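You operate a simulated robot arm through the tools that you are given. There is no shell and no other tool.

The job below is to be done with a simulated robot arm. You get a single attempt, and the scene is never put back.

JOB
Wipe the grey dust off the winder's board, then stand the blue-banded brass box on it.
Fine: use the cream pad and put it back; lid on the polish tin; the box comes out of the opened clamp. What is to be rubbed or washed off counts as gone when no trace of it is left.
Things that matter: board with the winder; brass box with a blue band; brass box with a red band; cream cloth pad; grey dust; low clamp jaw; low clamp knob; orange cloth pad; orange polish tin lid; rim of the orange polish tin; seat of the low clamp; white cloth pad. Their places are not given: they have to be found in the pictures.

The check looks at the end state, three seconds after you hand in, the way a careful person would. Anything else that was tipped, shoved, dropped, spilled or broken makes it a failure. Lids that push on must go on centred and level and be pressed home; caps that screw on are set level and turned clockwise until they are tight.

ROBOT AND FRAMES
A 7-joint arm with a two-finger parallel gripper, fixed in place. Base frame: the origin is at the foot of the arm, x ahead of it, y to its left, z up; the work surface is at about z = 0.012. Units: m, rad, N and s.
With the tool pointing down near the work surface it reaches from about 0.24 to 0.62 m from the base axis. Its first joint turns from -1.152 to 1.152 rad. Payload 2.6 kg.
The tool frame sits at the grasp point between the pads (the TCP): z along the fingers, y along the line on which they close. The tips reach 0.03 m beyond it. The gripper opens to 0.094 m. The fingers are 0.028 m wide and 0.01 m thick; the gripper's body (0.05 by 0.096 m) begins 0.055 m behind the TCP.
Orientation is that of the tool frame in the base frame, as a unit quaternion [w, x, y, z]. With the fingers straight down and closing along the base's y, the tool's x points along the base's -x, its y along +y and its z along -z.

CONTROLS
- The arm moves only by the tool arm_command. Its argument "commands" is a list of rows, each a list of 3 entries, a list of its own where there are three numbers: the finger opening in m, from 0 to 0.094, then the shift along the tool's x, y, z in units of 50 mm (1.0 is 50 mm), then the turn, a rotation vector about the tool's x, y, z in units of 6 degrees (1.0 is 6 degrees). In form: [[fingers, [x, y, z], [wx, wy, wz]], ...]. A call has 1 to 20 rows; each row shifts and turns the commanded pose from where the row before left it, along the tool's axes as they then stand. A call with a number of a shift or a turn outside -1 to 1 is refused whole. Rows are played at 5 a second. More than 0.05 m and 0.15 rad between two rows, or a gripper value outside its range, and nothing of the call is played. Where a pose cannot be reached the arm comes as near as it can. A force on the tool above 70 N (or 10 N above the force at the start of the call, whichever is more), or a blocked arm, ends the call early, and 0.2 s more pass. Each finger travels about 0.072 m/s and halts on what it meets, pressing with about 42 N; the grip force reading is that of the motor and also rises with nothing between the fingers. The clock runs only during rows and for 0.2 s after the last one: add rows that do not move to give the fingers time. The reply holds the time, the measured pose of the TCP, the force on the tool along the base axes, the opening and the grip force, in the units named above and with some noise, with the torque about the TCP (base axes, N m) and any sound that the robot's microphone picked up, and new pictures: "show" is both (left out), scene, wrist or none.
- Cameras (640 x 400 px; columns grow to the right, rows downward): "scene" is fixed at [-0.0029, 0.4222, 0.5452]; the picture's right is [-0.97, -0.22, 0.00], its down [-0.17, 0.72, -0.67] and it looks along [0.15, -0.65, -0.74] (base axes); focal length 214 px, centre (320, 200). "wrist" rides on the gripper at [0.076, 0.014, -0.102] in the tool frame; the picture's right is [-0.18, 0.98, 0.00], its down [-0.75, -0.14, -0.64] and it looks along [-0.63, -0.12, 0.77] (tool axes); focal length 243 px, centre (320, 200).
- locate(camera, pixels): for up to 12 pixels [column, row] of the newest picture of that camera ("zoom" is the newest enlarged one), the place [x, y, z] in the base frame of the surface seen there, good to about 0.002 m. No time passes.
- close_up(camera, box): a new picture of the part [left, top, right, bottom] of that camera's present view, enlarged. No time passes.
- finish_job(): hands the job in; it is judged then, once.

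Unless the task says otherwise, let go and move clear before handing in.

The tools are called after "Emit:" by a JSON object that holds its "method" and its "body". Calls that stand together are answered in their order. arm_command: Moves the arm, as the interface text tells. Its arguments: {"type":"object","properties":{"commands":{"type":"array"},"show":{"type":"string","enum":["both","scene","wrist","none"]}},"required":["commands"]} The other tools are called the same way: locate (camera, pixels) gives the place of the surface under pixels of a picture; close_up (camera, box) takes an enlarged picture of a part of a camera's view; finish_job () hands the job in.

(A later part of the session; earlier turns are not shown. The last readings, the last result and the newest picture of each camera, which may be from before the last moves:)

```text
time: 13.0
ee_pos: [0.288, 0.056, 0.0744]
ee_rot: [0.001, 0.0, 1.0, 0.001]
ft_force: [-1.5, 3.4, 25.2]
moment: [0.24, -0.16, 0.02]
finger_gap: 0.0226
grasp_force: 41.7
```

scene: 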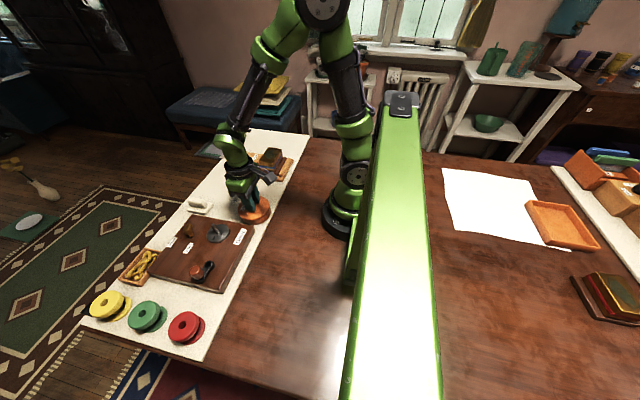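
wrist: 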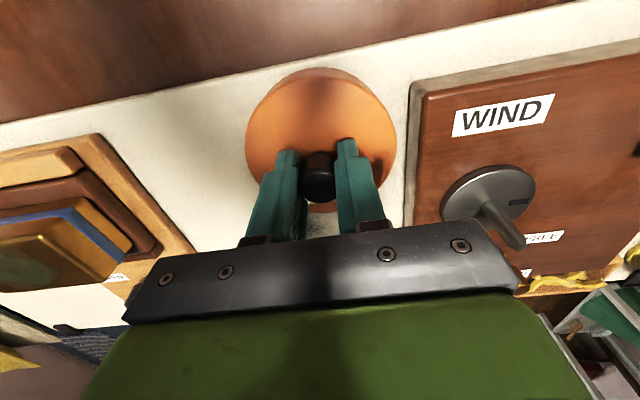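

The TCP sank to 0.0744 with the force dropping to 25 N, so the lid is still pushing on. I'll keep pressing.

Emit:
{"method": "arm_command", "body": {"commands": [[0.0, [0, 0, 0.02], [0, 0, 0]], [0.0, [0, 0, 0.01], [0, 0, 0]], [0.0, [0, 0, 0], [0, 0, 0]]], "show": "wrist"}}

```text
time: 13.8
ee_pos: [0.2891, 0.0548, 0.0743]
ee_rot: [0.001, 0.001, 1.0, 0.0]
ft_force: [-7.0, -0.5, 50.7]
moment: [-0.26, 0.48, -0.04]
finger_gap: 0.0229
grasp_force: 42.3
```

wrist: 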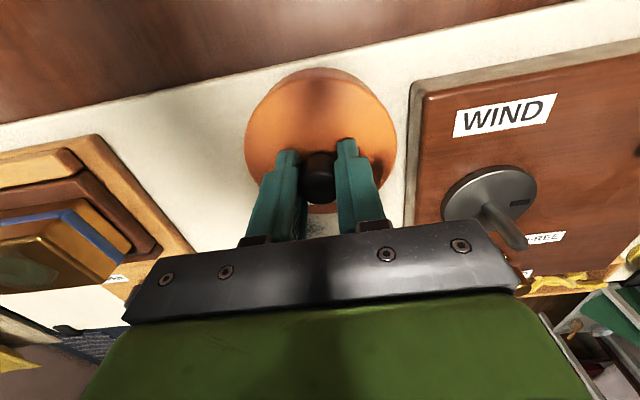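

The force rose to 51 N with no more travel. I'll measure the lid's height and level now.

Emit:
{"method": "locate", "body": {"camera": "wrist", "pixels": [[255, 135], [388, 135], [320, 80], [275, 100], [365, 100], [268, 165], [382, 165], [300, 120], [345, 115], [320, 205]]}}

Emit:
{"method": "close_up", "body": {"camera": "scene", "box": [225, 185, 285, 235]}}

Emit:
{"method": "close_up", "body": {"camera": "wrist", "box": [230, 50, 410, 220]}}

```text
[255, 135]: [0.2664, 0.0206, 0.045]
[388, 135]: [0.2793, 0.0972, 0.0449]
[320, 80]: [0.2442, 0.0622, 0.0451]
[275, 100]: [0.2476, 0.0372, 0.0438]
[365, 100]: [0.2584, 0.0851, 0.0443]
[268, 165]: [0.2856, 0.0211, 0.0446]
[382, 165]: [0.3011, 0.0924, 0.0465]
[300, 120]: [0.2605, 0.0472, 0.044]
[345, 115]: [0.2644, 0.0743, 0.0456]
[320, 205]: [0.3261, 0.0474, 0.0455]
```

```text
8.00 times, centred on (255, 210) of scene
```

zoom: 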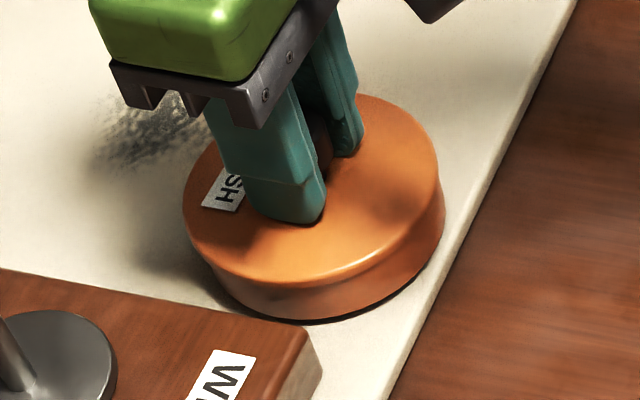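

```text
2.35 times, centred on (320, 135) of wrist
```

zoom: 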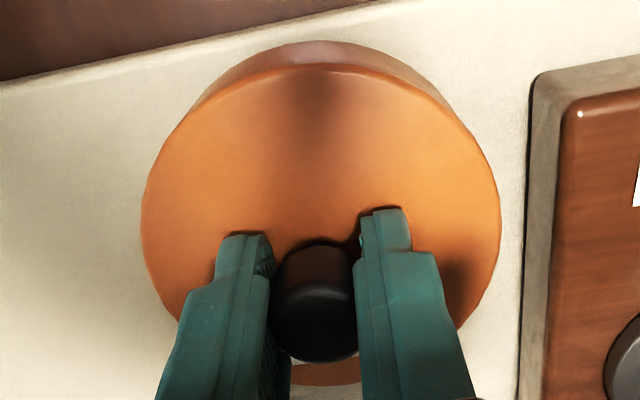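

The lid top stays at z≈0.045 while the fingertips now bear directly on it at 51 N. I'll push a little harder, under the limit, to be sure it's home.

Emit:
{"method": "arm_command", "body": {"commands": [[0.0, [0, 0, 0.01], [0, 0, 0]], [0.0, [0, 0, 0.005], [0, 0, 0]], [0.0, [0, 0, 0], [0, 0, 0]], [0.0, [0, 0, 0], [0, 0, 0]]], "show": "wrist"}}

Emit:
{"method": "locate", "body": {"camera": "wrist", "pixels": [[255, 135], [388, 135], [320, 80], [275, 100], [365, 100], [268, 165], [382, 165], [300, 120], [345, 115], [320, 207]]}}

```text
time: 14.8
ee_pos: [0.2889, 0.0543, 0.0733]
ee_rot: [0.003, 0.0, 1.0, 0.001]
ft_force: [-11.5, 1.9, 64.9]
moment: [-0.22, 0.78, -0.07]
finger_gap: 0.0224
grasp_force: 42.5
```

wrist: 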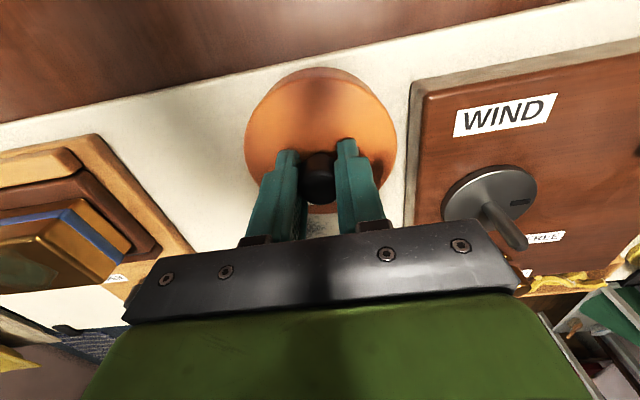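

```text
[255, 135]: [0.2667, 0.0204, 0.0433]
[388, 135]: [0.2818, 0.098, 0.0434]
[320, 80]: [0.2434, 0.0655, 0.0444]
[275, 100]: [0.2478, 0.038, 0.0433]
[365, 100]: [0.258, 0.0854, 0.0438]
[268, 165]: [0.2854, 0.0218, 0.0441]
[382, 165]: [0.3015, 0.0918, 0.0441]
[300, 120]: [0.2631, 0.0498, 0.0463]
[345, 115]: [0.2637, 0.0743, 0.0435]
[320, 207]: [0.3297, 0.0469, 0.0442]
```

At 65 N the lid top averages z≈0.044, possibly seated slightly deeper, but there's a sideways -11 N from the pressing. I'll relax the push, release the knob, rise clear and look at the lid freely.

Emit:
{"method": "arm_command", "body": {"commands": [[0.0, [0, 0, -0.03], [0, 0, 0]], [0.0, [0, 0, -0.02], [0, 0, 0]], [0.05, [0, 0, 0], [0, 0, 0]], [0.05, [0, 0, 0], [0, 0, 0]], [0.05, [0, 0, 0], [0, 0, 0]]], "show": "none"}}

```text
time: 16.0
ee_pos: [0.2878, 0.0538, 0.0743]
ee_rot: [0.0, -0.001, 1.0, 0.0]
ft_force: [0.1, -3.3, 8.5]
moment: [-0.02, -0.11, -0.08]
finger_gap: 0.048
grasp_force: 0.1
```

The knob is released, and a light 8.5 N remains from the tips resting on the lid. I'll rise 4 cm and look.

Emit:
{"method": "arm_command", "body": {"commands": [[0.05, [0, 0, -0.1], [0, 0, 0]], [0.05, [0, 0, -0.4], [0, 0, 0]], [0.05, [0, 0, -0.5], [0, 0, 0]], [0.05, [0, 0, 0], [0, 0, 0]], [0.05, [0, 0, 0], [0, 0, 0]]]}}

Emit:
{"method": "close_up", "body": {"camera": "scene", "box": [225, 185, 285, 235]}}

Emit:
{"method": "close_up", "body": {"camera": "wrist", "box": [230, 40, 410, 210]}}

```text
time: 17.2
ee_pos: [0.288, 0.0546, 0.1229]
ee_rot: [0.0, 0.0, 1.0, -0.001]
ft_force: [0.3, 0.9, 0.0]
moment: [0.01, -0.03, -0.02]
finger_gap: 0.05
grasp_force: 0.0
```

scene: 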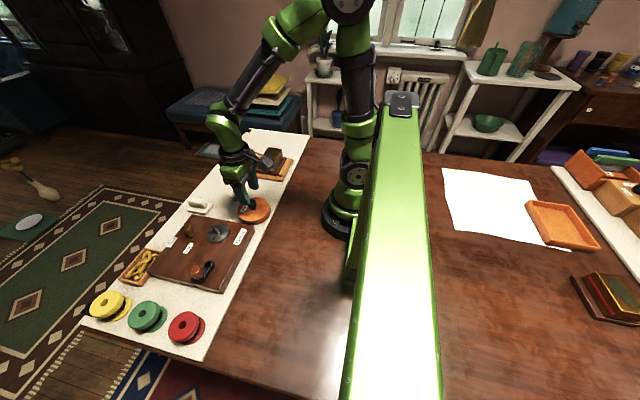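
wrist: 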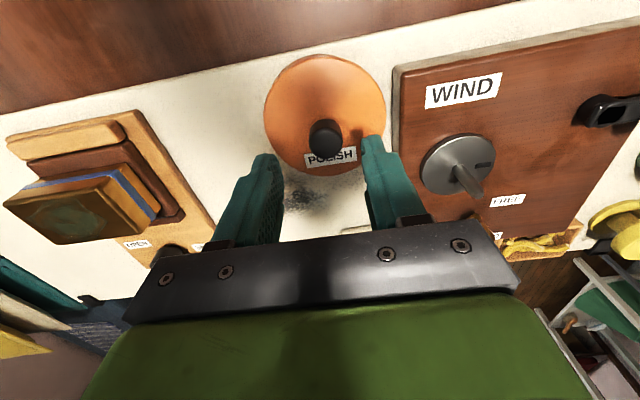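

```text
8.00 times, centred on (255, 210) of scene
```

zoom: 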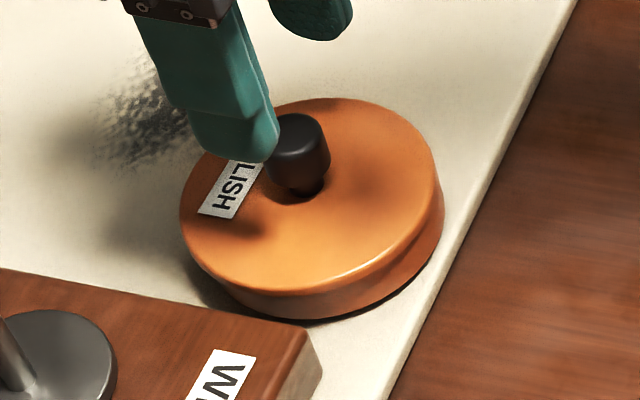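

```text
2.35 times, centred on (320, 125) of wrist
```

zoom: 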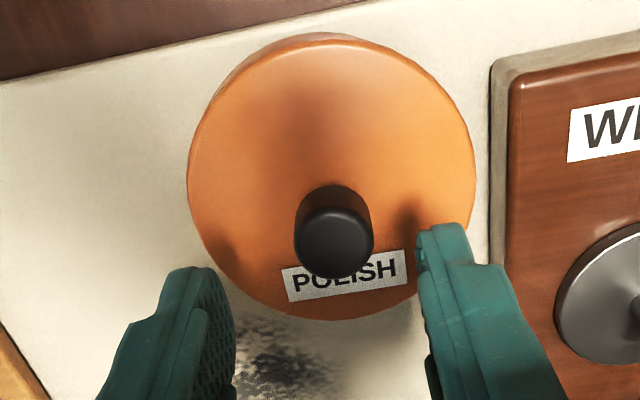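

The lid sits on the tin, label visible. I'll measure its height, level and centre now that it's free.

Emit:
{"method": "locate", "body": {"camera": "zoom", "pixels": [[200, 180], [225, 100], [330, 50], [430, 100], [465, 180], [300, 305], [350, 305], [230, 260], [250, 180], [400, 170], [330, 120], [335, 250]]}}

Emit:
{"method": "locate", "body": {"camera": "zoom", "pixels": [[192, 180], [220, 90], [330, 43], [437, 90], [472, 180], [300, 312], [355, 314], [226, 265], [206, 130], [280, 50], [385, 57], [465, 150]]}}

```text
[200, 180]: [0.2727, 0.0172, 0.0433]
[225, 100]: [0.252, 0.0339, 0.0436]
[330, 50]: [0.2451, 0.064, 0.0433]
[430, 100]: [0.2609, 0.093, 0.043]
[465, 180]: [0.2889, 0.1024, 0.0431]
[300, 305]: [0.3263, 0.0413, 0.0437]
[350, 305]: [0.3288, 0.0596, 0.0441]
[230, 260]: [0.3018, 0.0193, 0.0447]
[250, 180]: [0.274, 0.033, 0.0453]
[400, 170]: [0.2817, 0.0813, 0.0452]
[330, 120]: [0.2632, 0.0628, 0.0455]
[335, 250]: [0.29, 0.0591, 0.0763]
```

```text
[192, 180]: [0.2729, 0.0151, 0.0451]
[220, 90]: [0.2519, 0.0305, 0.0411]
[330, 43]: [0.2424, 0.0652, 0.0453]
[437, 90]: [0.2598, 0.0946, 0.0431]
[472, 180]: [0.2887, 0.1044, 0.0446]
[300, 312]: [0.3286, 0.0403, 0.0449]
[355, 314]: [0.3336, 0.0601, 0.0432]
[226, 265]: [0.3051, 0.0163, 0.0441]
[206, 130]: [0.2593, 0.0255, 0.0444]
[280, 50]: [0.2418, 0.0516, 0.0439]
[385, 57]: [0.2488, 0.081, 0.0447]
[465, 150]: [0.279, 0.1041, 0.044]
```

The lid is level (z≈0.0437 all round). To make sure it's home I'll press centrally on the knob top with the fingers closed, watching height and force.

Emit:
{"method": "arm_command", "body": {"commands": [[0.0, [0, 0.06, 0], [0, 0, 0]], [0.0, [0, 0, 0], [0, 0, 0]], [0.0, [0, 0, 0.2], [0, 0, 0]], [0.0, [0, 0, 0.08], [0, 0, 0]], [0.0, [0, 0, 0], [0, 0, 0]]], "show": "wrist"}}

```text
time: 18.4
ee_pos: [0.2875, 0.0584, 0.109]
ee_rot: [0.0, 0.0, 1.0, 0.0]
ft_force: [0.3, 0.9, 0.1]
moment: [0.02, -0.04, 0.02]
finger_gap: 0.0
grasp_force: 33.2
```

wrist: 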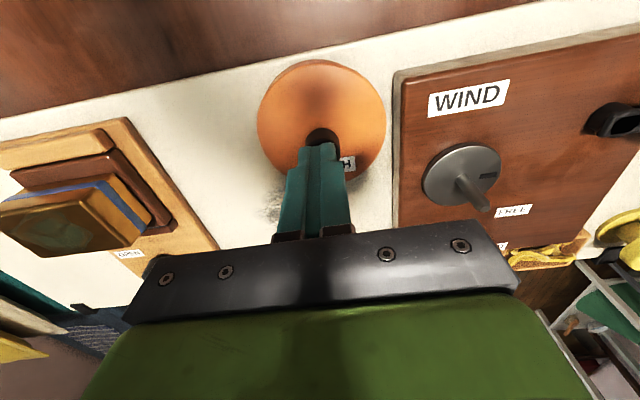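

The closed fingertips are just above the knob (323,137). I'll press down in steps.

Emit:
{"method": "arm_command", "body": {"commands": [[0.0, [0, 0, 0.04], [0, 0, 0]], [0.0, [0, 0, 0.03], [0, 0, 0]], [0.0, [0, 0, 0.03], [0, 0, 0]], [0.0, [0, 0, 0.02], [0, 0, 0]], [0.0, [0, 0, 0], [0, 0, 0]]], "show": "none"}}

```text
time: 19.6
ee_pos: [0.2886, 0.0581, 0.1037]
ee_rot: [0.001, 0.0, 1.0, 0.0]
ft_force: [-1.3, -0.4, 5.5]
moment: [-0.02, 0.04, -0.02]
finger_gap: 0.0
grasp_force: 32.7
```

Contact at TCP z≈0.1037 (knob top ≈0.074). I'll press to about 60 N.

Emit:
{"method": "arm_command", "body": {"commands": [[0.0, [0, 0, 0.02], [0, 0, 0]], [0.0, [0, 0, 0.02], [0, 0, 0]], [0.0, [0, 0, 0.02], [0, 0, 0]], [0.0, [0, 0, 0], [0, 0, 0]]], "show": "none"}}

```text
time: 20.4
ee_pos: [0.2895, 0.0585, 0.1041]
ee_rot: [0.0, 0.003, 1.0, 0.001]
ft_force: [-5.3, -1.8, 15.4]
moment: [-0.07, 0.21, 0.0]
finger_gap: 0.0
grasp_force: 32.4
stopped in row 4: the force on the tool passed its limit at 75 N (the readings are from after the stop); the commanded pose is now the measured one
```

The push peaked at 75 N with no further travel, so the lid is home. I'll rise clear and check lid position and level once more.

Emit:
{"method": "arm_command", "body": {"commands": [[0.0, [0, 0, -0.2], [0, 0, 0]], [0.0, [0, -0.3, -0.8], [0, 0, 0]], [0.0, [0, -0.4, -0.8], [0, 0, 0]], [0.0, [0, -0.4, -0.6], [0, 0, 0]], [0.0, [0, 0, 0], [0, 0, 0]], [0.0, [0, 0, 0], [0, 0, 0]]]}}

Emit:
{"method": "close_up", "body": {"camera": "wrist", "box": [300, 0, 460, 130]}}

Emit:
{"method": "close_up", "body": {"camera": "scene", "box": [225, 185, 285, 235]}}

```text
time: 21.8
ee_pos: [0.2864, 0.0035, 0.2238]
ee_rot: [0.001, 0.002, 1.0, -0.001]
ft_force: [0.4, 0.5, 0.1]
moment: [0.02, -0.03, 0.01]
finger_gap: 0.0
grasp_force: 33.0
```

scene: 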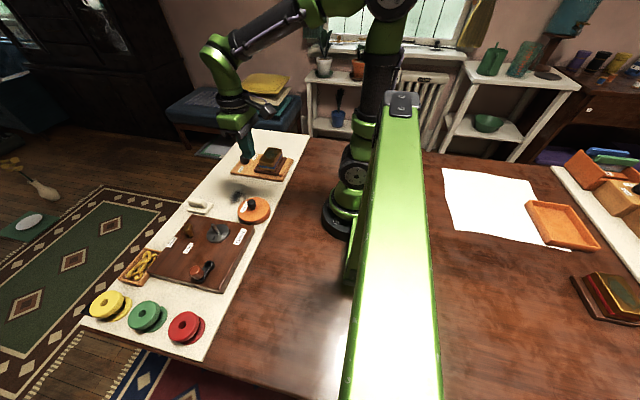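
wrist: 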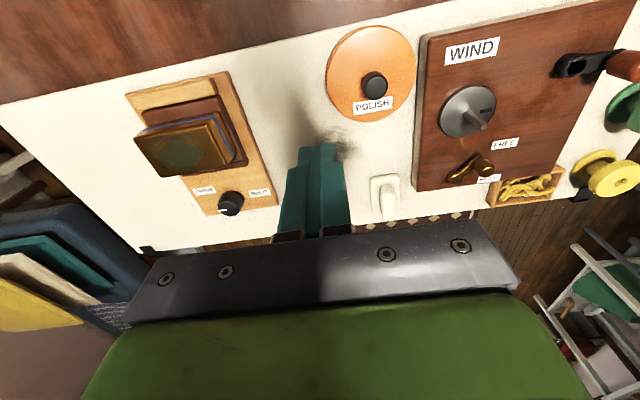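

```text
3.08 times, centred on (380, 65) of wrist
```

zoom: 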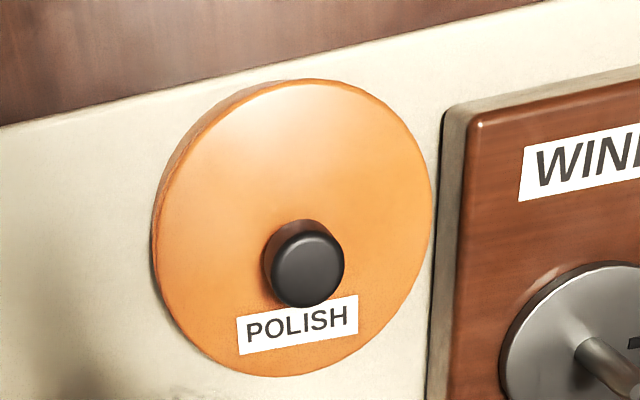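

```text
8.00 times, centred on (255, 210) of scene
```

zoom: 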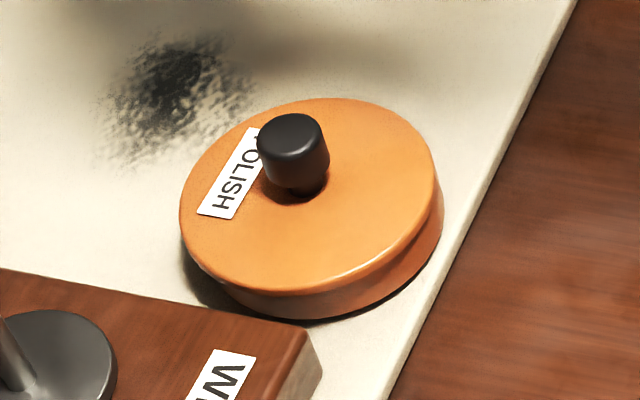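

The lid looks level and centred. I'll take one more set of measurements on it and then on the pad and dust from this view.

Emit:
{"method": "locate", "body": {"camera": "wrist", "pixels": [[330, 80], [345, 40], [370, 28], [400, 40], [414, 70], [405, 105], [385, 118], [355, 117], [335, 100], [350, 70], [400, 80], [373, 86]]}}

Emit:
{"method": "close_up", "body": {"camera": "wrist", "box": [350, 160, 430, 230]}}

Emit:
{"method": "close_up", "body": {"camera": "wrist", "box": [180, 160, 290, 230]}}

```text
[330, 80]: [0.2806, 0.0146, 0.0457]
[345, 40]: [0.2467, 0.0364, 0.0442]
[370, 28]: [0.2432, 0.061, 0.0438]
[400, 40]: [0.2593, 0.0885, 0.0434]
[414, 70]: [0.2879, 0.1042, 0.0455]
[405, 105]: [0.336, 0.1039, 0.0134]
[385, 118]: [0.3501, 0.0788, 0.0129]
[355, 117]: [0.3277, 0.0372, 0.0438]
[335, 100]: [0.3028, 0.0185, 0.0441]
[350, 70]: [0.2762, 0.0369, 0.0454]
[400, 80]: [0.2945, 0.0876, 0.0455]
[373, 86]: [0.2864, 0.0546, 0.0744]
```

```text
5.71 times, centred on (390, 195) of wrist
```

zoom: 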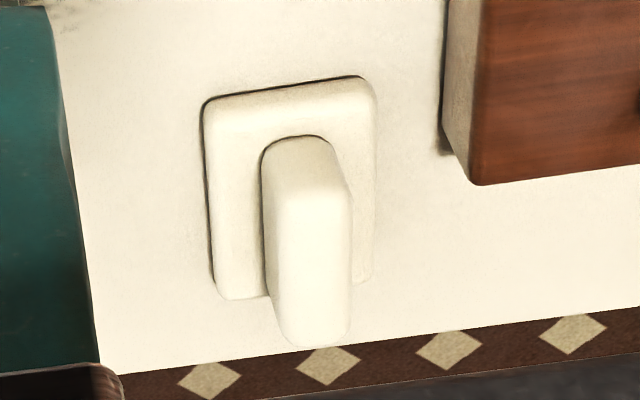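

```text
5.71 times, centred on (235, 195) of wrist
```

zoom: 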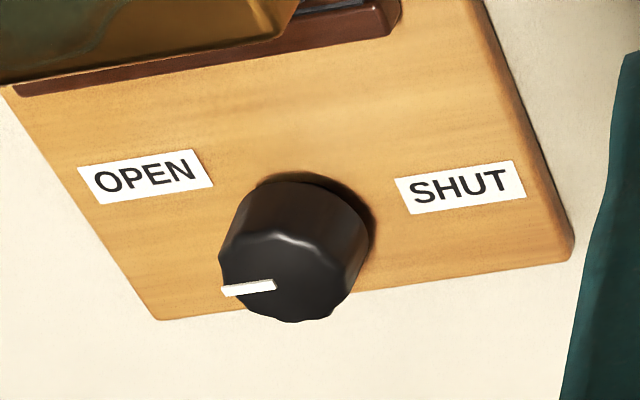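

The lid is level at about z=0.0445. The clamp knob's white mark points left (zoom 222,292), towards the OPEN side. I'll measure the knob, labels, jaw, seat and box to work out the clamp's state.

Emit:
{"method": "locate", "body": {"camera": "zoom", "pixels": [[146, 176], [460, 186], [290, 260], [270, 285], [228, 291], [245, 240], [360, 245], [290, 315], [310, 185], [160, 318], [572, 255], [200, 60]]}}

Emit:
{"method": "close_up", "body": {"camera": "wrist", "box": [120, 60, 290, 220]}}

Emit:
{"method": "close_up", "body": {"camera": "scene", "box": [225, 135, 300, 190]}}

```text
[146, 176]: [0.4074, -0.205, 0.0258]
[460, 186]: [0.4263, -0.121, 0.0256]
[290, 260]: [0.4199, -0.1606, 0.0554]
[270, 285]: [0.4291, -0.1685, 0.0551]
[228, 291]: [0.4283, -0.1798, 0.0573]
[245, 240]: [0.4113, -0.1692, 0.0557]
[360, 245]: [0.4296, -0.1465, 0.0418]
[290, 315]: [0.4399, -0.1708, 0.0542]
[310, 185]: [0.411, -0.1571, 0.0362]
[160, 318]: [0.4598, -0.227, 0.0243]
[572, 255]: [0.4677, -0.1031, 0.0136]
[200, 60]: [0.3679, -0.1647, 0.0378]
```

```text
2.50 times, centred on (205, 140) of wrist
```

zoom: 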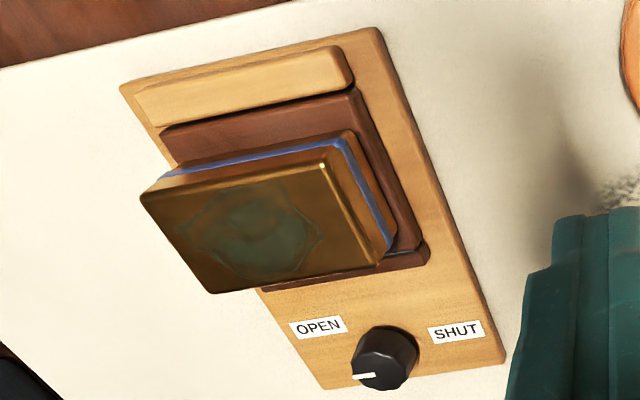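

```text
7.27 times, centred on (262, 162) of scene
```

zoom: 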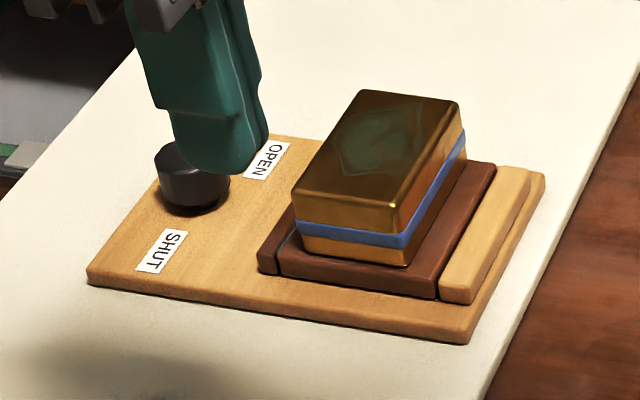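

The mark points toward -y, close to the OPEN label. I need to see whether the jaw is actually clear of the box's base, so I'll zoom on the jaw line.

Emit:
{"method": "close_up", "body": {"camera": "wrist", "box": [215, 145, 265, 190]}}

Emit:
{"method": "close_up", "body": {"camera": "scene", "box": [255, 145, 300, 180]}}

Emit:
{"method": "close_up", "body": {"camera": "wrist", "box": [130, 60, 250, 150]}}

Emit:
{"method": "close_up", "body": {"camera": "scene", "box": [565, 260, 640, 330]}}

```text
8.89 times, centred on (240, 168) of wrist
```

zoom: 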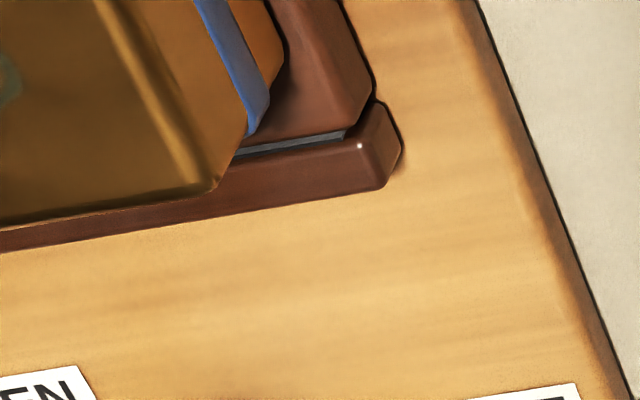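

```text
11.43 times, centred on (278, 162) of scene
```

zoom: 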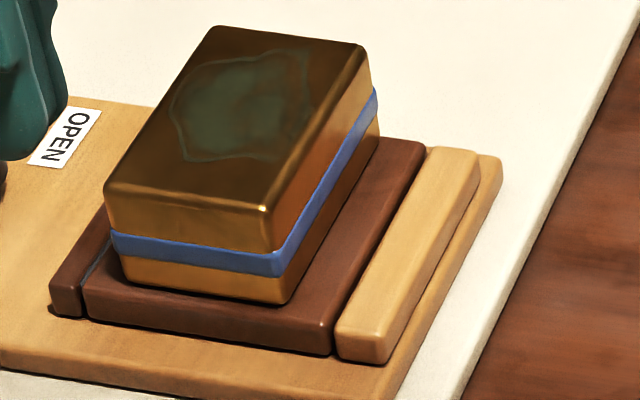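

```text
4.44 times, centred on (190, 105) of wrist
```

zoom: 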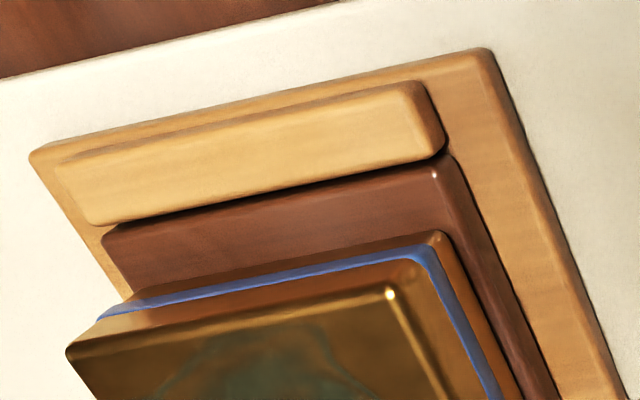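

```text
5.71 times, centred on (602, 295) of scene
```

zoom: 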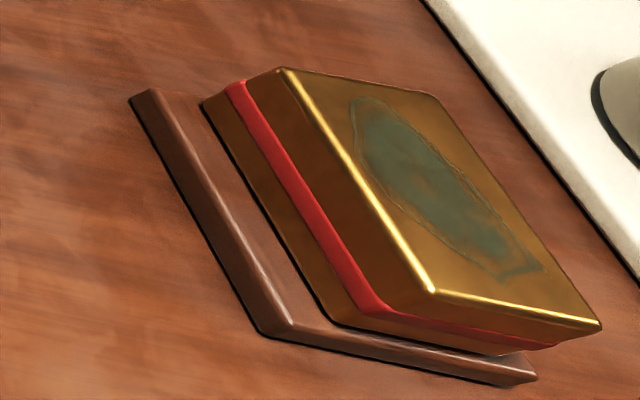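

The box stands on a brown base plate gripped between the light rail and the dark jaw with its grey liner. I'll come back to the knob. First the wiping: let me measure the pad handle precisely from this view.

Emit:
{"method": "close_up", "body": {"camera": "wrist", "box": [350, 160, 430, 230]}}

Emit:
{"method": "locate", "body": {"camera": "zoom", "pixels": [[214, 108], [362, 88], [228, 292], [366, 275], [290, 205], [340, 200], [290, 325], [345, 325], [315, 260], [280, 250], [345, 250], [320, 195]]}}

Emit:
{"method": "locate", "body": {"camera": "wrist", "pixels": [[330, 125], [355, 135], [345, 145], [355, 150], [350, 160], [300, 140], [310, 130], [290, 130], [285, 100], [360, 140], [345, 130], [365, 150]]}}

```text
5.71 times, centred on (390, 195) of wrist
```

zoom: 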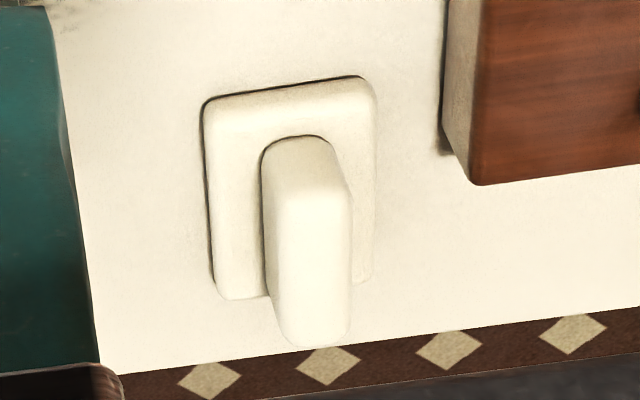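

```text
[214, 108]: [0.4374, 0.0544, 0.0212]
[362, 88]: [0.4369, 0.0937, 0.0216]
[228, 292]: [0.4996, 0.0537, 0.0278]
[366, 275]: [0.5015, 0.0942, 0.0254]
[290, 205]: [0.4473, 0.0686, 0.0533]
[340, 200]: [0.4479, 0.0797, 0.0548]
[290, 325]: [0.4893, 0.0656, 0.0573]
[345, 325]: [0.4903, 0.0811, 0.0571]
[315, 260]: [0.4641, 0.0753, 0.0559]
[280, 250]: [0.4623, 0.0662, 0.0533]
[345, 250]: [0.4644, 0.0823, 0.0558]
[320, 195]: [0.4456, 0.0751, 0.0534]
```

```text
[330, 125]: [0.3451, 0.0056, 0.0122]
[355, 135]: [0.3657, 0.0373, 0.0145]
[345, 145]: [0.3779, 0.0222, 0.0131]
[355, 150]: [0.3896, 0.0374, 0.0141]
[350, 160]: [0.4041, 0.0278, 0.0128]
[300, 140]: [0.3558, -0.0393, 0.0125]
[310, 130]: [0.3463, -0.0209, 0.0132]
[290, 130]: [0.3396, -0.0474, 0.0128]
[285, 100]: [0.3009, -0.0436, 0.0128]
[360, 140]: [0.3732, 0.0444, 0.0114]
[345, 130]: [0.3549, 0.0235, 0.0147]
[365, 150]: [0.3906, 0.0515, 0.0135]
```

The pad's slab is centred near (0.470, 0.0745) and aligned with the base axes, with a handle about 18 mm wide in y and its top at z≈0.057. I'll move above it with the fingers at 0.04.

Emit:
{"method": "arm_command", "body": {"commands": [[0.04, [-0.608, 0.236, 0.413], [0, 0, 0]], [0.04, [-0.608, 0.236, 0.413], [0, 0, 0]], [0.04, [-0.608, 0.236, 0.413], [0, 0, 0]], [0.04, [-0.608, 0.236, 0.413], [0, 0, 0]], [0.04, [-0.608, 0.236, 0.413], [0, 0, 0]], [0.04, [-0.608, 0.236, 0.413], [0, 0, 0]], [0.04, [0, 0, 0], [0, 0, 0]], [0.04, [0, 0, 0], [0, 0, 0]]]}}

Emit:
{"method": "close_up", "body": {"camera": "wrist", "box": [220, 80, 420, 240]}}

```text
time: 23.6
ee_pos: [0.4736, 0.076, 0.0993]
ee_rot: [0.0, 0.001, 1.0, -0.001]
ft_force: [0.2, 0.3, -0.5]
moment: [-0.01, 0.02, 0.02]
finger_gap: 0.04
grasp_force: 0.1
```

scene: 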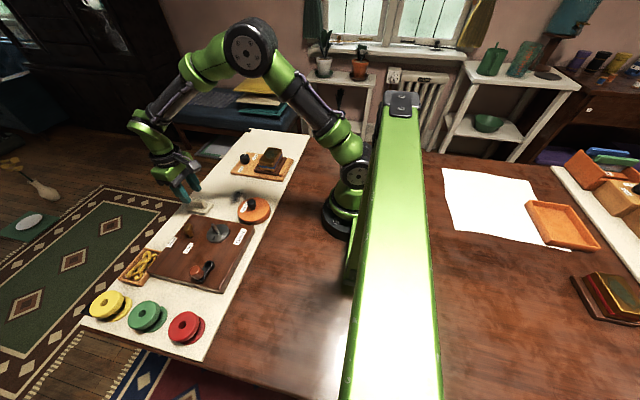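
wrist: 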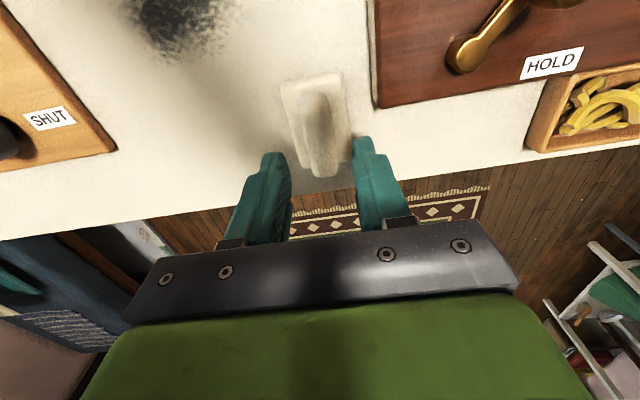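

```text
2.50 times, centred on (320, 160) of wrist
```

zoom: 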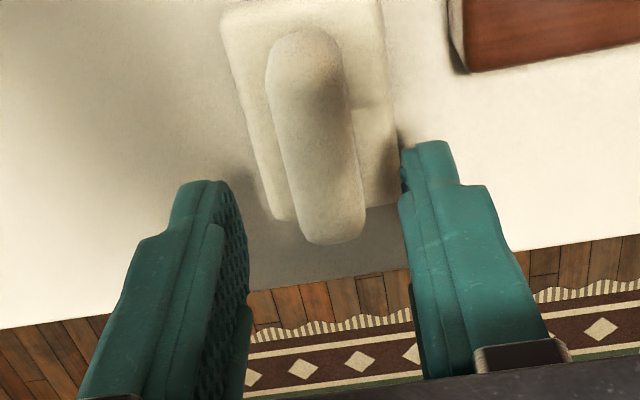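

The fingers straddle the handle line. I'll re-measure the handle and slab from here before descending.

Emit:
{"method": "locate", "body": {"camera": "zoom", "pixels": [[230, 30], [376, 15], [276, 210], [393, 190], [305, 60], [330, 225], [290, 140], [345, 130], [315, 140], [312, 200], [350, 195], [290, 60]]}}

```text
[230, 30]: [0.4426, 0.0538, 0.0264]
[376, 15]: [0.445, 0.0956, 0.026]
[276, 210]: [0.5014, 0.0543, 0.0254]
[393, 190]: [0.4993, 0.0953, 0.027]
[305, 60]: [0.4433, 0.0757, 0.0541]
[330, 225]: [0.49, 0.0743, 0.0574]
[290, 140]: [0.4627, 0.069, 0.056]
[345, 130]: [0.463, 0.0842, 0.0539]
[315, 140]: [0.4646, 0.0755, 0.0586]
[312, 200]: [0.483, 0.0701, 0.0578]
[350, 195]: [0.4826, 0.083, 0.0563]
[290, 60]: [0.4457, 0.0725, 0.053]
```

The handle centre reads (0.469, 0.0757), so the alignment is good. I'll descend with the tips stopping just above the slab (TCP z≈0.060) and grip.

Emit:
{"method": "arm_command", "body": {"commands": [[0.04, [0.06, 0, 0.3], [0, 0, 0]], [0.04, [0, 0, 0.3], [0, 0, 0]], [0.04, [0, 0, 0.18], [0, 0, 0]], [0.04, [0, 0, 0], [0, 0, 0]], [0.0, [0, 0, 0], [0, 0, 0]], [0.0, [0, 0, 0], [0, 0, 0]], [0.0, [0, 0, 0], [0, 0, 0]]], "show": "wrist"}}

```text
time: 25.2
ee_pos: [0.4694, 0.0741, 0.0612]
ee_rot: [0.001, 0.002, 1.0, 0.0]
ft_force: [-0.5, 0.5, -0.2]
moment: [0.03, 0.02, -0.02]
finger_gap: 0.0185
grasp_force: 42.4
```

wrist: 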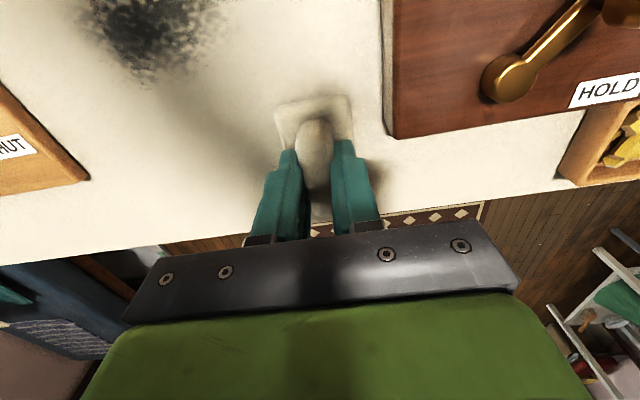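

The pad is gripped (gap 0.0185). I'll map the dust's outline in this view before wiping.

Emit:
{"method": "close_up", "body": {"camera": "wrist", "box": [50, 0, 270, 120]}}

Emit:
{"method": "locate", "body": {"camera": "wrist", "pixels": [[80, 15], [100, 50], [130, 78], [170, 75], [205, 45], [225, 15], [155, 35], [200, 5], [90, 2], [150, 2], [240, 40], [150, 100]]}}

Emit:
{"method": "close_up", "body": {"camera": "scene", "box": [200, 165, 270, 225]}}

```text
2.91 times, centred on (160, 60) of wrist
```

zoom: 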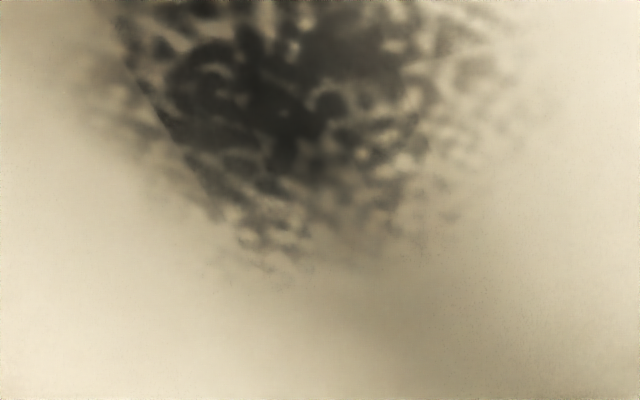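

```text
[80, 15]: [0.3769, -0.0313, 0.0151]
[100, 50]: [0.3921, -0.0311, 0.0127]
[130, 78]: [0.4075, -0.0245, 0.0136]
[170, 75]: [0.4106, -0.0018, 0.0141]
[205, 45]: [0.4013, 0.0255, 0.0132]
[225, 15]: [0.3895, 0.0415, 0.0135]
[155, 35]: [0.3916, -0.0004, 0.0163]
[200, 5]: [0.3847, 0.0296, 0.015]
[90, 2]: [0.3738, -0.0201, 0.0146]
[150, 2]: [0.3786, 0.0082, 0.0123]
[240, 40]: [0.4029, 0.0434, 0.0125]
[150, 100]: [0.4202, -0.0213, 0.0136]
```

```text
6.67 times, centred on (235, 195) of scene
```

zoom: 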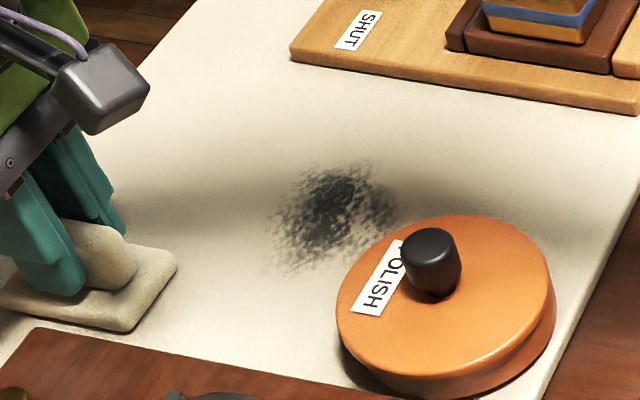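

The dust is visible in the scene zoom from about (265,265) to (400,205). I'll locate its edges on the tin side.

Emit:
{"method": "locate", "body": {"camera": "zoom", "pixels": [[262, 230], [270, 275], [320, 275], [360, 240], [405, 210], [385, 170], [345, 160], [295, 170], [265, 195], [335, 215], [420, 190], [300, 290]]}}

```text
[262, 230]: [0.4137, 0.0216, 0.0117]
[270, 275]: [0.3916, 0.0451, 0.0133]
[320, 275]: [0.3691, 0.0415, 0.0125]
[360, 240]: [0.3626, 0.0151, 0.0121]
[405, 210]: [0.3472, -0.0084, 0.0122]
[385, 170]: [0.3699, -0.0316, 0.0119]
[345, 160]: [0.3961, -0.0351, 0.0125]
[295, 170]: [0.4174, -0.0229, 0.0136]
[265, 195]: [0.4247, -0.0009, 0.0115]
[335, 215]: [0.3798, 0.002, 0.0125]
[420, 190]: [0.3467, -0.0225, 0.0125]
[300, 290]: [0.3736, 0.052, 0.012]
```

The dust covers about x 0.343–0.425, y -0.035–0.048. I'll lift the pad 15 mm, carry it to the near-clamp corner of the dust, and set it down lightly.

Emit:
{"method": "arm_command", "body": {"commands": [[0.0, [0, 0, -0.15], [0, 0, 0]], [0.0, [0, 0, -0.15], [0, 0, 0]], [0.0, [0.43, -0.73, 0], [0, 0, 0]], [0.0, [0.43, -0.73, 0], [0, 0, 0]], [0.0, [0.43, -0.73, 0], [0, 0, 0]], [0.0, [0, 0, 0.15], [0, 0, 0]], [0.0, [0, 0, 0.12], [0, 0, 0]], [0.0, [0, 0, 0], [0, 0, 0]]], "show": "wrist"}}

```text
time: 27.0
ee_pos: [0.404, -0.0372, 0.0616]
ee_rot: [0.002, 0.002, 1.0, 0.0]
ft_force: [-0.5, 0.5, -0.2]
moment: [-0.02, 0.0, 0.0]
finger_gap: 0.0186
grasp_force: 41.7
```

wrist: 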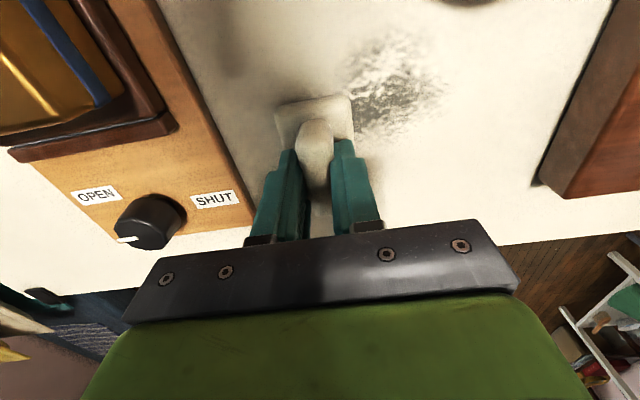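

The pad hovers just above the board at the dust's edge. I'll lower by about 3 mm in steps to get a light pressing force.

Emit:
{"method": "arm_command", "body": {"commands": [[0.0, [0, 0, 0.02], [0, 0, 0]], [0.0, [0, 0, 0.02], [0, 0, 0]], [0.0, [0, 0, 0.01], [0, 0, 0]], [0.0, [0, 0, 0], [0, 0, 0]]], "show": "none"}}

```text
time: 28.0
ee_pos: [0.4041, -0.0361, 0.0609]
ee_rot: [0.003, 0.003, 1.0, 0.0]
ft_force: [-7.8, -1.3, 40.0]
moment: [-0.05, 0.69, -0.02]
finger_gap: 0.0187
grasp_force: 42.3
```

That's already 40 N, more than needed. I'll back off about 1.3 mm to wipe with a gentler force.

Emit:
{"method": "arm_command", "body": {"commands": [[0.0, [0, 0, -0.025], [0, 0, 0]], [0.0, [0, 0, 0], [0, 0, 0]]], "show": "none"}}

```text
time: 28.6
ee_pos: [0.4045, -0.0371, 0.0613]
ee_rot: [0.002, 0.001, 1.0, 0.0]
ft_force: [3.1, -3.2, 19.5]
moment: [-0.09, -0.25, -0.02]
finger_gap: 0.0189
grasp_force: 42.0
```

Now about 19.5 N, a good wiping pressure. I'll wipe back and forth along x over the first three lanes (y from -0.037 to -0.001).

Emit:
{"method": "arm_command", "body": {"commands": [[0.0, [0.215, 0, 0], [0, 0, 0]], [0.0, [0.215, 0, 0], [0, 0, 0]], [0.0, [0.215, 0, 0], [0, 0, 0]], [0.0, [0.215, 0, 0], [0, 0, 0]], [0.0, [0, 0.18, 0], [0, 0, 0]], [0.0, [0, 0.18, 0], [0, 0, 0]], [0.0, [-0.215, 0, 0], [0, 0, 0]], [0.0, [-0.215, 0, 0], [0, 0, 0]], [0.0, [-0.215, 0, 0], [0, 0, 0]], [0.0, [-0.215, 0, 0], [0, 0, 0]], [0.0, [0, 0.18, 0], [0, 0, 0]], [0.0, [0, 0.18, 0], [0, 0, 0]], [0.0, [0.215, 0, 0], [0, 0, 0]], [0.0, [0.215, 0, 0], [0, 0, 0]], [0.0, [0.215, 0, 0], [0, 0, 0]], [0.0, [0.215, 0, 0], [0, 0, 0]]]}}

```text
time: 32.0
ee_pos: [0.3605, -0.0012, 0.0615]
ee_rot: [0.001, 0.002, 1.0, 0.0]
ft_force: [2.7, -0.7, 4.7]
moment: [0.01, -0.05, 0.0]
finger_gap: 0.0187
grasp_force: 41.9
```

scene: 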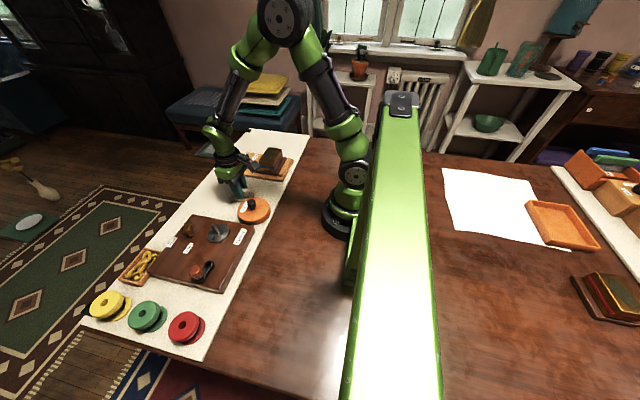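
wrist: 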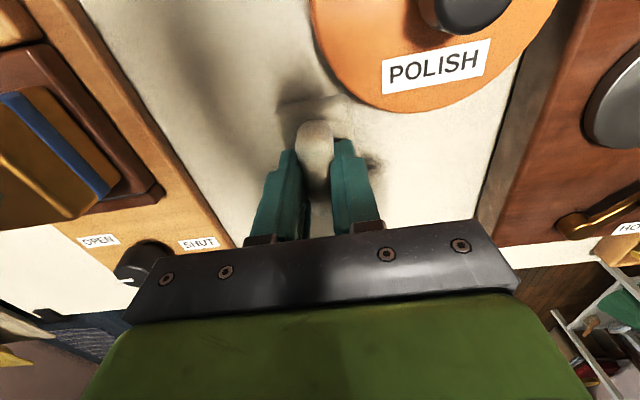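

The first lanes are done, with force dropped to about 5 N here. I'll press a touch more and wipe the remaining lanes towards +y, staying clear of the tin.

Emit:
{"method": "arm_command", "body": {"commands": [[0.0, [0, 0, 0.012], [0, 0, 0]], [0.0, [-0.215, 0, 0], [0, 0, 0]], [0.0, [-0.215, 0, 0], [0, 0, 0]], [0.0, [-0.215, 0, 0], [0, 0, 0]], [0.0, [-0.215, 0, 0], [0, 0, 0]], [0.0, [0, 0.18, 0], [0, 0, 0]], [0.0, [0, 0.18, 0], [0, 0, 0]], [0.0, [0.16, 0, 0], [0, 0, 0]], [0.0, [0.16, 0, 0], [0, 0, 0]], [0.0, [0.16, 0, 0], [0, 0, 0]], [0.0, [0.16, 0, 0], [0, 0, 0]], [0.0, [0, 0.18, 0], [0, 0, 0]], [0.0, [0, 0.18, 0], [0, 0, 0]], [0.0, [-0.16, 0, 0], [0, 0, 0]], [0.0, [-0.16, 0, 0], [0, 0, 0]], [0.0, [-0.16, 0, 0], [0, 0, 0]], [0.0, [-0.16, 0, 0], [0, 0, 0]]]}}

```text
time: 35.6
ee_pos: [0.4027, 0.0358, 0.0618]
ee_rot: [0.001, 0.002, 1.0, 0.0]
ft_force: [-12.4, 2.9, 25.1]
moment: [0.05, 0.4, 0.03]
finger_gap: 0.0188
grasp_force: 41.9
```

scene: 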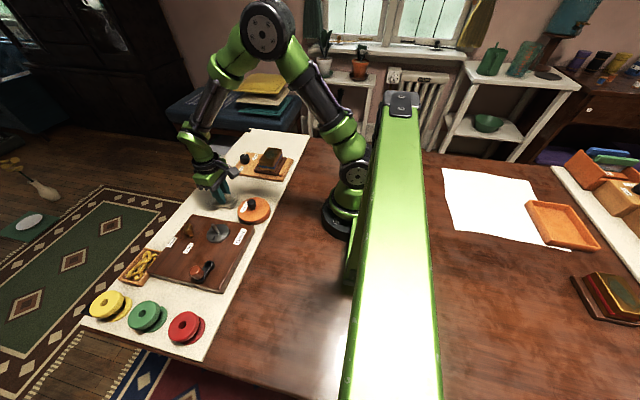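
wrist: 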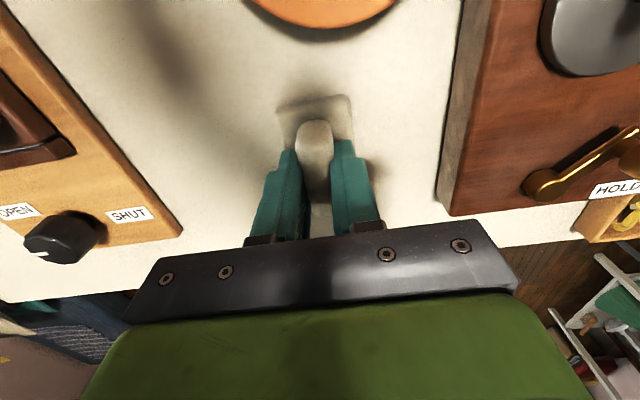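

The dust no longer shows in the wrist view. I'll zoom in with both cameras for remaining traces.

Emit:
{"method": "close_up", "body": {"camera": "wrist", "box": [140, 0, 320, 130]}}

Emit:
{"method": "close_up", "body": {"camera": "wrist", "box": [240, 10, 460, 170]}}

Emit:
{"method": "close_up", "body": {"camera": "scene", "box": [190, 165, 270, 225]}}

```text
3.08 times, centred on (230, 65) of wrist
```

zoom: 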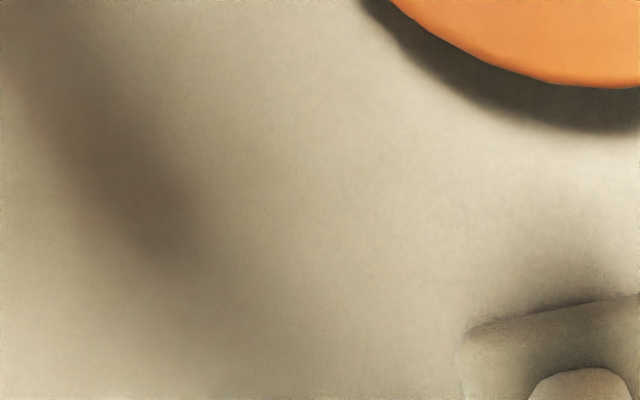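

```text
2.50 times, centred on (350, 90) of wrist
```

zoom: 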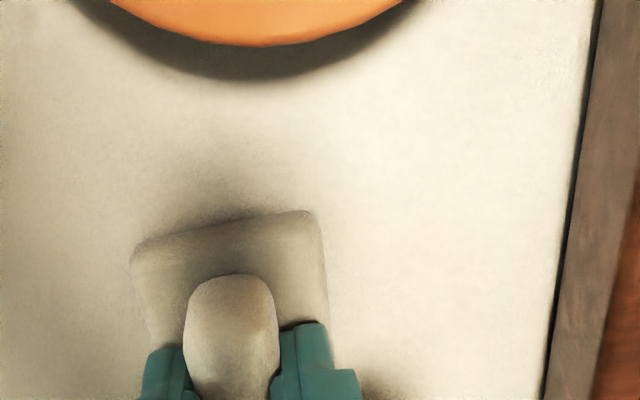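

```text
6.67 times, centred on (230, 195) of scene
```

zoom: 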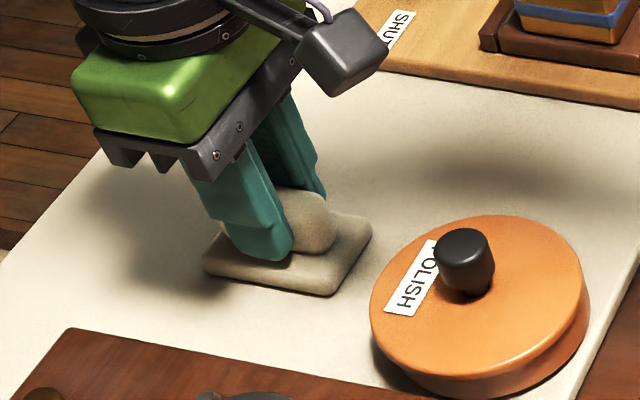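

It looks clean. For certainty I'll add an outer lane and cross strokes along y over the same area.

Emit:
{"method": "arm_command", "body": {"commands": [[0.0, [0, 0.15, 0], [0, 0, 0]], [0.0, [0, 0.15, 0], [0, 0, 0]], [0.0, [0.14, 0, 0], [0, 0, 0]], [0.0, [0.14, 0, 0], [0, 0, 0]], [0.0, [0.14, 0, 0], [0, 0, 0]], [0.0, [0.14, 0, 0], [0, 0, 0]], [0.0, [0, -0.22, 0], [0, 0, 0]], [0.0, [0, -0.22, 0], [0, 0, 0]], [0.0, [0, -0.22, 0], [0, 0, 0]], [0.0, [0, -0.22, 0], [0, 0, 0]], [0.0, [0, -0.22, 0], [0, 0, 0]], [0.0, [0, -0.22, 0], [0, 0, 0]], [0.0, [0, -0.22, 0], [0, 0, 0]], [0.0, [0, -0.22, 0], [0, 0, 0]], [0.0, [-0.18, 0, 0], [0, 0, 0]], [0.0, [-0.18, 0, 0], [0, 0, 0]], [0.0, [-0.18, 0, 0], [0, 0, 0]], [0.0, [-0.18, 0, 0], [0, 0, 0]]]}}

```text
time: 39.4
ee_pos: [0.4105, -0.0376, 0.0612]
ee_rot: [0.001, 0.003, 1.0, 0.0]
ft_force: [-14.1, -1.5, 29.6]
moment: [-0.07, 0.51, -0.02]
finger_gap: 0.0186
grasp_force: 41.8
```

scene: 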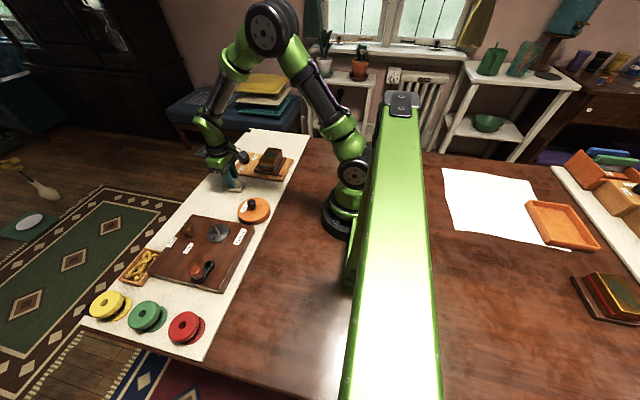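
wrist: 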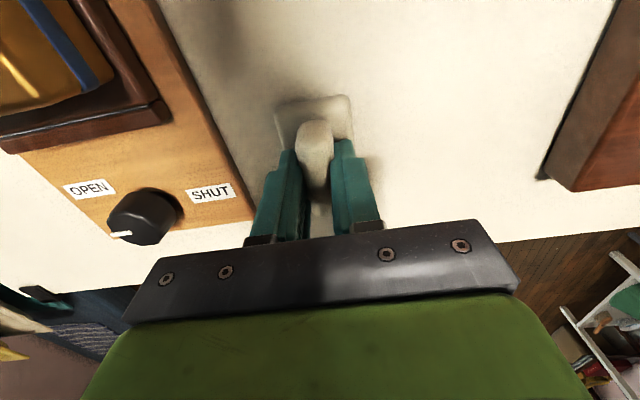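

One more cross stroke back along y at x≈0.41 completes the double coverage.

Emit:
{"method": "arm_command", "body": {"commands": [[0.0, [0, 0.22, -0.006], [0, 0, 0]], [0.0, [0, 0.22, 0], [0, 0, 0]], [0.0, [0, 0.22, 0], [0, 0, 0]], [0.0, [0, 0.22, 0], [0, 0, 0]], [0.0, [0, 0.22, 0], [0, 0, 0]], [0.0, [0, 0.22, 0], [0, 0, 0]], [0.0, [0, 0.22, 0], [0, 0, 0]], [0.0, [0, 0.22, 0], [0, 0, 0]], [0.0, [0, 0, -0.04], [0, 0, 0]], [0.0, [0, 0, -0.2], [0, 0, 0]], [0.0, [0, 0, -0.2], [0, 0, 0]], [0.0, [0, 0, 0], [0, 0, 0]]]}}

Emit:
{"method": "close_up", "body": {"camera": "wrist", "box": [130, 0, 350, 140]}}

Emit:
{"method": "close_up", "body": {"camera": "scene", "box": [190, 155, 270, 215]}}

```text
time: 42.0
ee_pos: [0.4124, 0.0528, 0.0829]
ee_rot: [0.001, 0.002, 1.0, 0.0]
ft_force: [0.1, -0.6, -0.7]
moment: [-0.02, -0.01, -0.02]
finger_gap: 0.0186
grasp_force: 42.1
```

scene: 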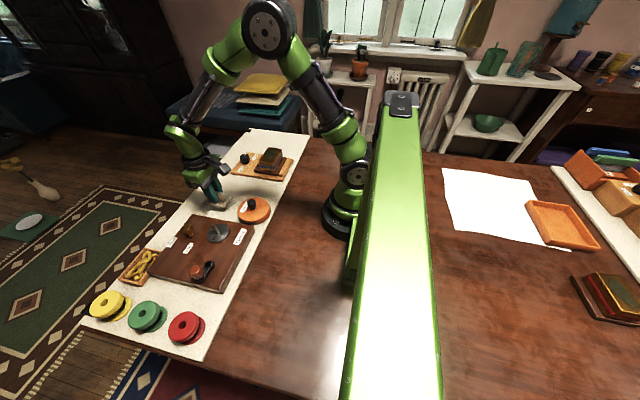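
wrist: 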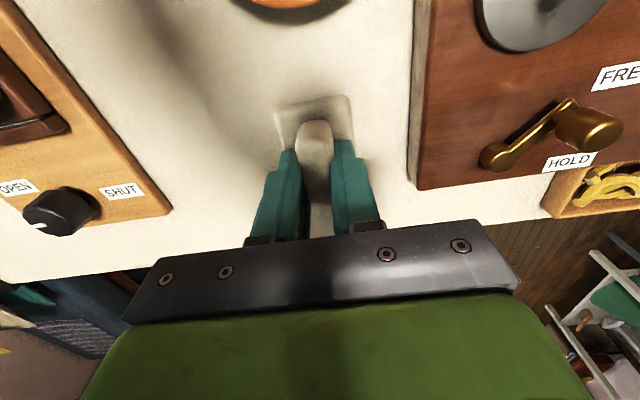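

```text
2.86 times, centred on (240, 70) of wrist
```

zoom: 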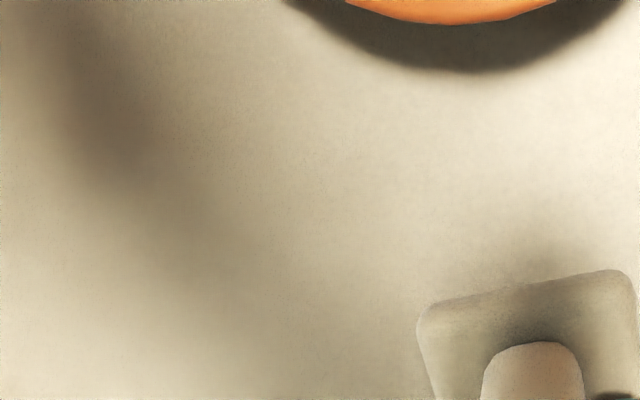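

```text
6.67 times, centred on (230, 185) of scene
```

zoom: 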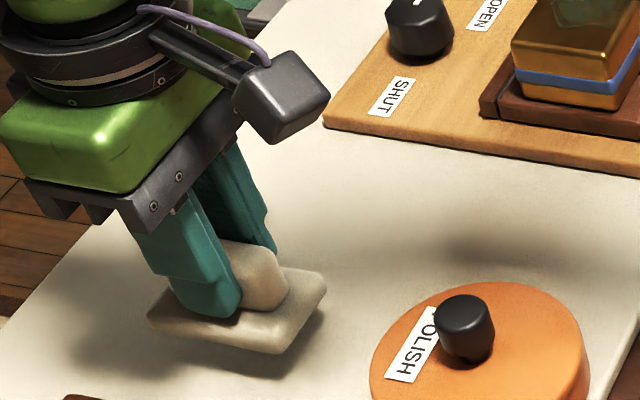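

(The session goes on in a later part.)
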